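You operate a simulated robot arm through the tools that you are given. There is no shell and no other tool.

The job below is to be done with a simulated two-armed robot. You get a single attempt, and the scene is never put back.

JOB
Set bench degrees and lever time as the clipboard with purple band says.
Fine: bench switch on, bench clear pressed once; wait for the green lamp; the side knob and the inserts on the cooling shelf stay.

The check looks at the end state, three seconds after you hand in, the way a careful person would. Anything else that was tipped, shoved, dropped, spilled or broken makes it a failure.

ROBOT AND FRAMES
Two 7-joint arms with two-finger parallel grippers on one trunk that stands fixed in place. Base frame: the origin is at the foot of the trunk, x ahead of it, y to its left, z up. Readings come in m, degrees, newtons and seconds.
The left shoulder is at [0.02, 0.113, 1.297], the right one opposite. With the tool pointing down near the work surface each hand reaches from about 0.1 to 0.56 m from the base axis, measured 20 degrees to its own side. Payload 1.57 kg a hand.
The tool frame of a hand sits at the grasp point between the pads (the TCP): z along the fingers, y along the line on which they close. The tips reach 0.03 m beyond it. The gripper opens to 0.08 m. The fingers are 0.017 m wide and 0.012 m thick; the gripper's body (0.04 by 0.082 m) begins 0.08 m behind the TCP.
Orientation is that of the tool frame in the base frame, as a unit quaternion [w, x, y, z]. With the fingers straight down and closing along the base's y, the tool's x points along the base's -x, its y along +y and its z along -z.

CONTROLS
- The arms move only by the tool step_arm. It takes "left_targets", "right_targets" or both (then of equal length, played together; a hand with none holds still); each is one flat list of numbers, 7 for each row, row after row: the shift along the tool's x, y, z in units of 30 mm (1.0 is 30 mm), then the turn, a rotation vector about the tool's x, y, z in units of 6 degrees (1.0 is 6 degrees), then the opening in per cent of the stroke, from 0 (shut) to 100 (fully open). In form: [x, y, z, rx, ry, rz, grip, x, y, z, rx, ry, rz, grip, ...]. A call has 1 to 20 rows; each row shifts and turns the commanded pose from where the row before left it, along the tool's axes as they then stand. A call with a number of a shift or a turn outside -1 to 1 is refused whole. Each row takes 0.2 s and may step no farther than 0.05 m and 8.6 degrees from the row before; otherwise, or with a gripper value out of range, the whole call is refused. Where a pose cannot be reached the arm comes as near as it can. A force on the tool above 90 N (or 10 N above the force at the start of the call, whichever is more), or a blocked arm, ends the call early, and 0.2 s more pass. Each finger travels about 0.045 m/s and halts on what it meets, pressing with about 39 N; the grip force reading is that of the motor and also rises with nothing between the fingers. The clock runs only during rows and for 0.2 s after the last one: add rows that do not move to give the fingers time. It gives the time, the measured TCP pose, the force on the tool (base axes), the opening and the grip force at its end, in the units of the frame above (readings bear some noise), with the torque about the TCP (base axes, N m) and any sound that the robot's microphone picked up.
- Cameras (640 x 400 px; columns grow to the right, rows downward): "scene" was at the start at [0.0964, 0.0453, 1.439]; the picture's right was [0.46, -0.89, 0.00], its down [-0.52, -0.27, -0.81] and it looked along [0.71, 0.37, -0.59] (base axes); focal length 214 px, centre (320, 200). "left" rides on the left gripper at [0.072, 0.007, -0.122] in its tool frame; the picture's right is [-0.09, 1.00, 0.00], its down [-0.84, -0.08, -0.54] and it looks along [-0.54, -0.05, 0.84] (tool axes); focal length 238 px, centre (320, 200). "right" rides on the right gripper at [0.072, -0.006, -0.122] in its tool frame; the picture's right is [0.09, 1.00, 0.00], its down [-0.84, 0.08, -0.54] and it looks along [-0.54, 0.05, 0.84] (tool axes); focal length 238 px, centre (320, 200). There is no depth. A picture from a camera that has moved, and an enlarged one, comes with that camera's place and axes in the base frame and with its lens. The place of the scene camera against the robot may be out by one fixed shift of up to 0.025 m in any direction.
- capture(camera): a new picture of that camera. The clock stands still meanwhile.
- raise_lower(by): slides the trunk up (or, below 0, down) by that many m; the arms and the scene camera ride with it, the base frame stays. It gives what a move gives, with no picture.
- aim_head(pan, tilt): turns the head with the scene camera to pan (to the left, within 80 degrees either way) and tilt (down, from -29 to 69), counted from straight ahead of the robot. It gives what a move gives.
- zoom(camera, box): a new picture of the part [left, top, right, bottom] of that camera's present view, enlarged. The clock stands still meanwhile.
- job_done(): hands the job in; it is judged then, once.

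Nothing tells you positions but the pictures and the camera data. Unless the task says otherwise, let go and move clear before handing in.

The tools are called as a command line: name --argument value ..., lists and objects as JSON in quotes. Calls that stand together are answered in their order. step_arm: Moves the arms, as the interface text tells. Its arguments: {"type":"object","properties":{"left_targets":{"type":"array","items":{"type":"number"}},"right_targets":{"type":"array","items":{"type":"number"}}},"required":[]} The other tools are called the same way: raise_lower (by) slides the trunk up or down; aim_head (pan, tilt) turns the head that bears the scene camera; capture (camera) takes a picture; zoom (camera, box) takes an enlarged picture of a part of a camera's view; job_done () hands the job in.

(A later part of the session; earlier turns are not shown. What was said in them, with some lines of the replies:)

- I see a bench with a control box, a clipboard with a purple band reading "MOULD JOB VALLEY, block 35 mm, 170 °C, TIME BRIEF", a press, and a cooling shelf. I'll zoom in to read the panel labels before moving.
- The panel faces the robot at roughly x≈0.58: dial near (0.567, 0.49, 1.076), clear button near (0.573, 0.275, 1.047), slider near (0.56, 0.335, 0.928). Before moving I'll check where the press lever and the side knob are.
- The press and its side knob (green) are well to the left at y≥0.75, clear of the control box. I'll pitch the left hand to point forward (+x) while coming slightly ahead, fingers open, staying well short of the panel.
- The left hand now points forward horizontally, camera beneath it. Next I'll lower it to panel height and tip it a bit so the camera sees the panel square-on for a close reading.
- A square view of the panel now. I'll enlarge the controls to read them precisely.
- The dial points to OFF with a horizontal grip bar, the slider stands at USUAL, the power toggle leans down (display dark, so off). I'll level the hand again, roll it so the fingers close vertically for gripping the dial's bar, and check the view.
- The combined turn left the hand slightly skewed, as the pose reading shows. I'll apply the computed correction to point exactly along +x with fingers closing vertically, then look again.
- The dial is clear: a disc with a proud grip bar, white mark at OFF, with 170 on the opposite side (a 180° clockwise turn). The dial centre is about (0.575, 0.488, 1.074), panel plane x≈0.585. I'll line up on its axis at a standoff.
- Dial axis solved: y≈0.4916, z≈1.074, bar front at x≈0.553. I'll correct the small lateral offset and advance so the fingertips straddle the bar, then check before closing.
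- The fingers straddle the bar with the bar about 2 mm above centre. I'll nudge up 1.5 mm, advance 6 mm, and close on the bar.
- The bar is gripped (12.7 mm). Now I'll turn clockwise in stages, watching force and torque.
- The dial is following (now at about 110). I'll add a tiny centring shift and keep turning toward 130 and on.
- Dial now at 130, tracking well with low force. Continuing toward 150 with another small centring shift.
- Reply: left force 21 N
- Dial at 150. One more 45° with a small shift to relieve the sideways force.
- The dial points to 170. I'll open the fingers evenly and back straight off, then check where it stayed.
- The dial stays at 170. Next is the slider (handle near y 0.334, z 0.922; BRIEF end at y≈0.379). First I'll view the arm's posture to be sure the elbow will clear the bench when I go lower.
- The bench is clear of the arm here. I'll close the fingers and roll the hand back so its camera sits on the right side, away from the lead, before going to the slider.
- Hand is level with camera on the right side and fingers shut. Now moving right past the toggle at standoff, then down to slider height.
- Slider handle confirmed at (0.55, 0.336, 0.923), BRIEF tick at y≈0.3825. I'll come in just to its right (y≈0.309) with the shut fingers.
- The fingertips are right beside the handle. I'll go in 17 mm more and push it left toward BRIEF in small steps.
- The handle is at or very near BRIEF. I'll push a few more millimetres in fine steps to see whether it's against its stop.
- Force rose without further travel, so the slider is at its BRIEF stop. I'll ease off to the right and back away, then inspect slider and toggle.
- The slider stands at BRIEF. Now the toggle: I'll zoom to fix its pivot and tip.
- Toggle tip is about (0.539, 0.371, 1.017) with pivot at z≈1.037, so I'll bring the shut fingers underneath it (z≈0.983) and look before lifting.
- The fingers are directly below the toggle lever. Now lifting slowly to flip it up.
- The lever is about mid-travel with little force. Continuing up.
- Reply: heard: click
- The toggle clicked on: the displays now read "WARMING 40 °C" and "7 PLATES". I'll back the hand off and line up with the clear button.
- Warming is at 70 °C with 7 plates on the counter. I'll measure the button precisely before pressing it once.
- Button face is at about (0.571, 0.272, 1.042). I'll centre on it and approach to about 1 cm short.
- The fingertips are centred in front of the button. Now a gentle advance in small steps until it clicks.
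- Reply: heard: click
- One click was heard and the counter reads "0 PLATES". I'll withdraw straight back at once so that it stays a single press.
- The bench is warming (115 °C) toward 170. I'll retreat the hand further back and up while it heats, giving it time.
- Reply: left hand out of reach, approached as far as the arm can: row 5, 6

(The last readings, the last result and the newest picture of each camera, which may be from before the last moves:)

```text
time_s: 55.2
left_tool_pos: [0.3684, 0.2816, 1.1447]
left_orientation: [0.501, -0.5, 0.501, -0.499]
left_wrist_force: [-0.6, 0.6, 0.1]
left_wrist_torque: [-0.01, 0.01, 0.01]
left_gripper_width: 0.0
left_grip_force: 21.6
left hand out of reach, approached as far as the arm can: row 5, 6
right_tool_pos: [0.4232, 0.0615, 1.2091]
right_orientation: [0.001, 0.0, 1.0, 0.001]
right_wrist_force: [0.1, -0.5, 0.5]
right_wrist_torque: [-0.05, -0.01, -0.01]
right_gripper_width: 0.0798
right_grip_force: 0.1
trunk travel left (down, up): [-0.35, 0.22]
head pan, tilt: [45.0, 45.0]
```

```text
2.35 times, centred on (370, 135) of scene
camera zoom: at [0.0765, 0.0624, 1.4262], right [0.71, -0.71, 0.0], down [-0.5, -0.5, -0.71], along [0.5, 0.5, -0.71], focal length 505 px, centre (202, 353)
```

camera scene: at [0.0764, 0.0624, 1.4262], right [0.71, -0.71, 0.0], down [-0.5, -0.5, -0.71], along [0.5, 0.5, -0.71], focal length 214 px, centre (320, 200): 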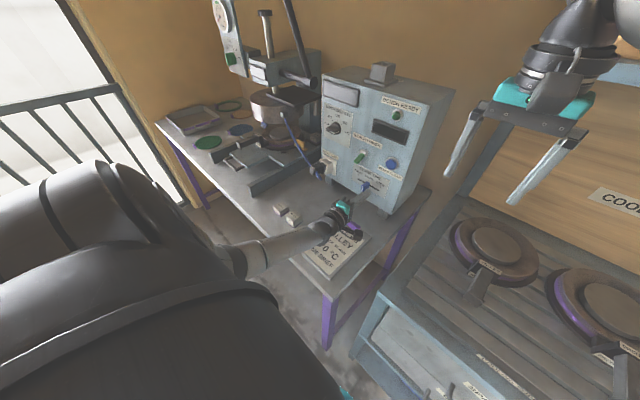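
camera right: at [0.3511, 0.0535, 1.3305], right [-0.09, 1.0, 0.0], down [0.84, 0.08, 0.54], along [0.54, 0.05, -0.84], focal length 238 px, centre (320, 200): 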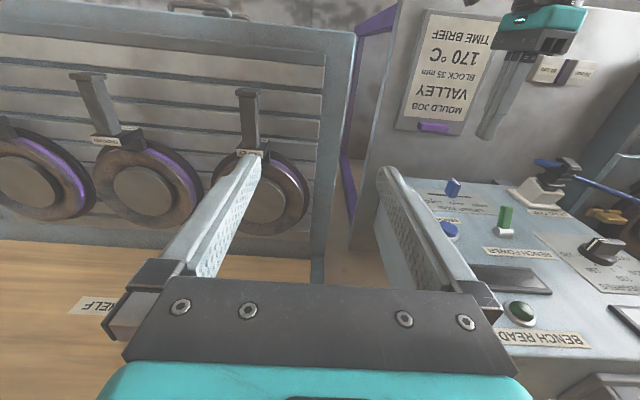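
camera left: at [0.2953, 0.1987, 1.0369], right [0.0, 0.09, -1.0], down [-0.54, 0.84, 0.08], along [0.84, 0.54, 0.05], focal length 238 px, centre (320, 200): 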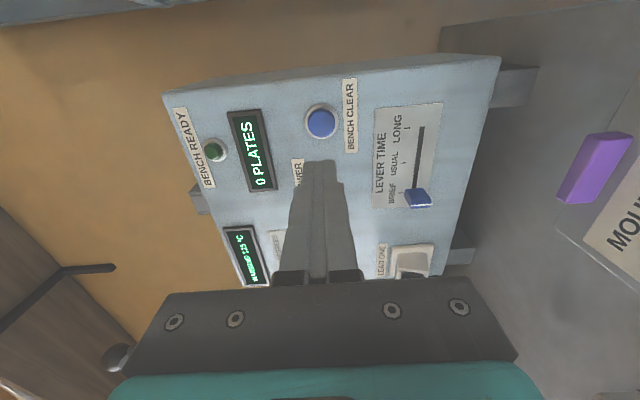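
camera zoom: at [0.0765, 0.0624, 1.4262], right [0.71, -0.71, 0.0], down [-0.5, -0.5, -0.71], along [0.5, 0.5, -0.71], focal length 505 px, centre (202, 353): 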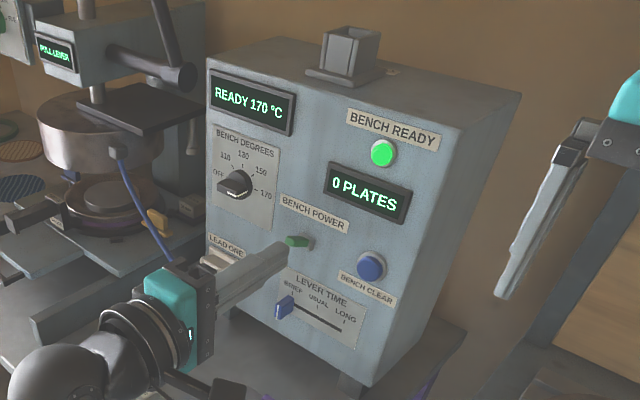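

The green lamp is lit: "READY 170 °C", "0 PLATES". I'll do a last check of the whole scene before handing in.

capture --camera "scene"

capture --camera "right"

zoom --camera "right" --box '[430, 150, 630, 290]'

```text
taken
camera scene: at [0.0765, 0.0624, 1.4262], right [0.71, -0.71, 0.0], down [-0.5, -0.5, -0.71], along [0.5, 0.5, -0.71], focal length 214 px, centre (320, 200)
```

scene: 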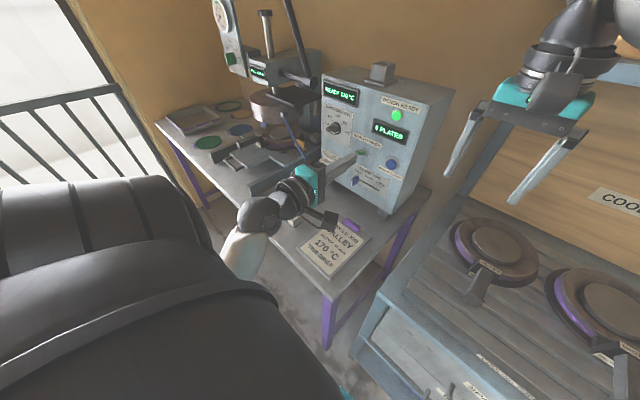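

```text
taken
camera right: at [0.3511, 0.0536, 1.3305], right [-0.09, 1.0, 0.0], down [0.84, 0.08, 0.54], along [0.54, 0.05, -0.84], focal length 238 px, centre (320, 200)
```

right: 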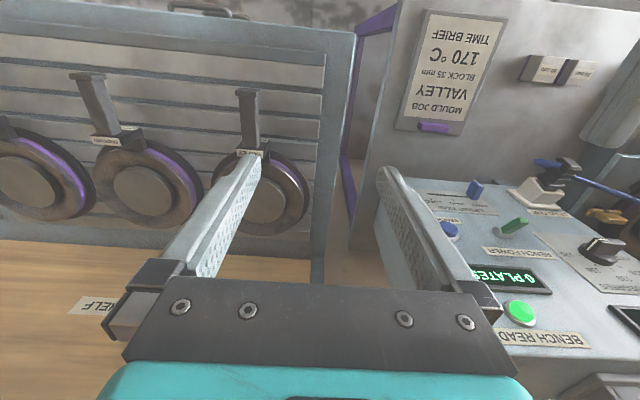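

```text
2.86 times, centred on (530, 220) of right
camera zoom: at [0.3511, 0.0536, 1.3305], right [-0.09, 1.0, 0.0], down [0.84, 0.08, 0.54], along [0.54, 0.05, -0.84], focal length 681 px, centre (-280, 143)
```

zoom: 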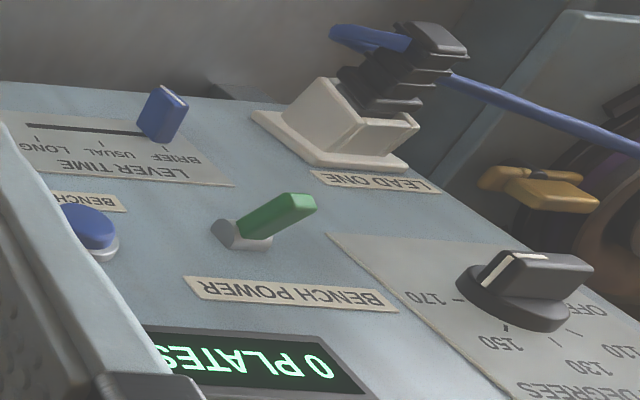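

Everything matches: dial at 170, slider at BRIEF, switch on, counter cleared with one press and the green lamp lit. The clipboard, blocks, shelf inserts and side knob look untouched and both hands are clear, so I'm handing in.

job_done

```text
The job is handed in.
```

The bench is set as the purple-band clipboard asks, and I handed the job in with both hands clear.

- **Bench degrees:** the dial is at 170, and the display reads "READY 170 °C".
- **Lever time:** the slider is pushed fully to its BRIEF stop.
- **Bench switch:** flipped up; it clicked, and the displays came on.
- **Bench clear:** pressed once, with a single click. The counter went from "7 PLATES" to "0 PLATES".
- **Green lamp:** I waited until BENCH READY lit before handing in.

I did not touch the side knob on the press or the inserts on the cooling shelf. In the last pictures, the clipboard, the blocks and the lead were where they started. The press display was lit and seemed to read "PULL LEVER", but pulling the lever wasn't part of the job, so I left it alone.
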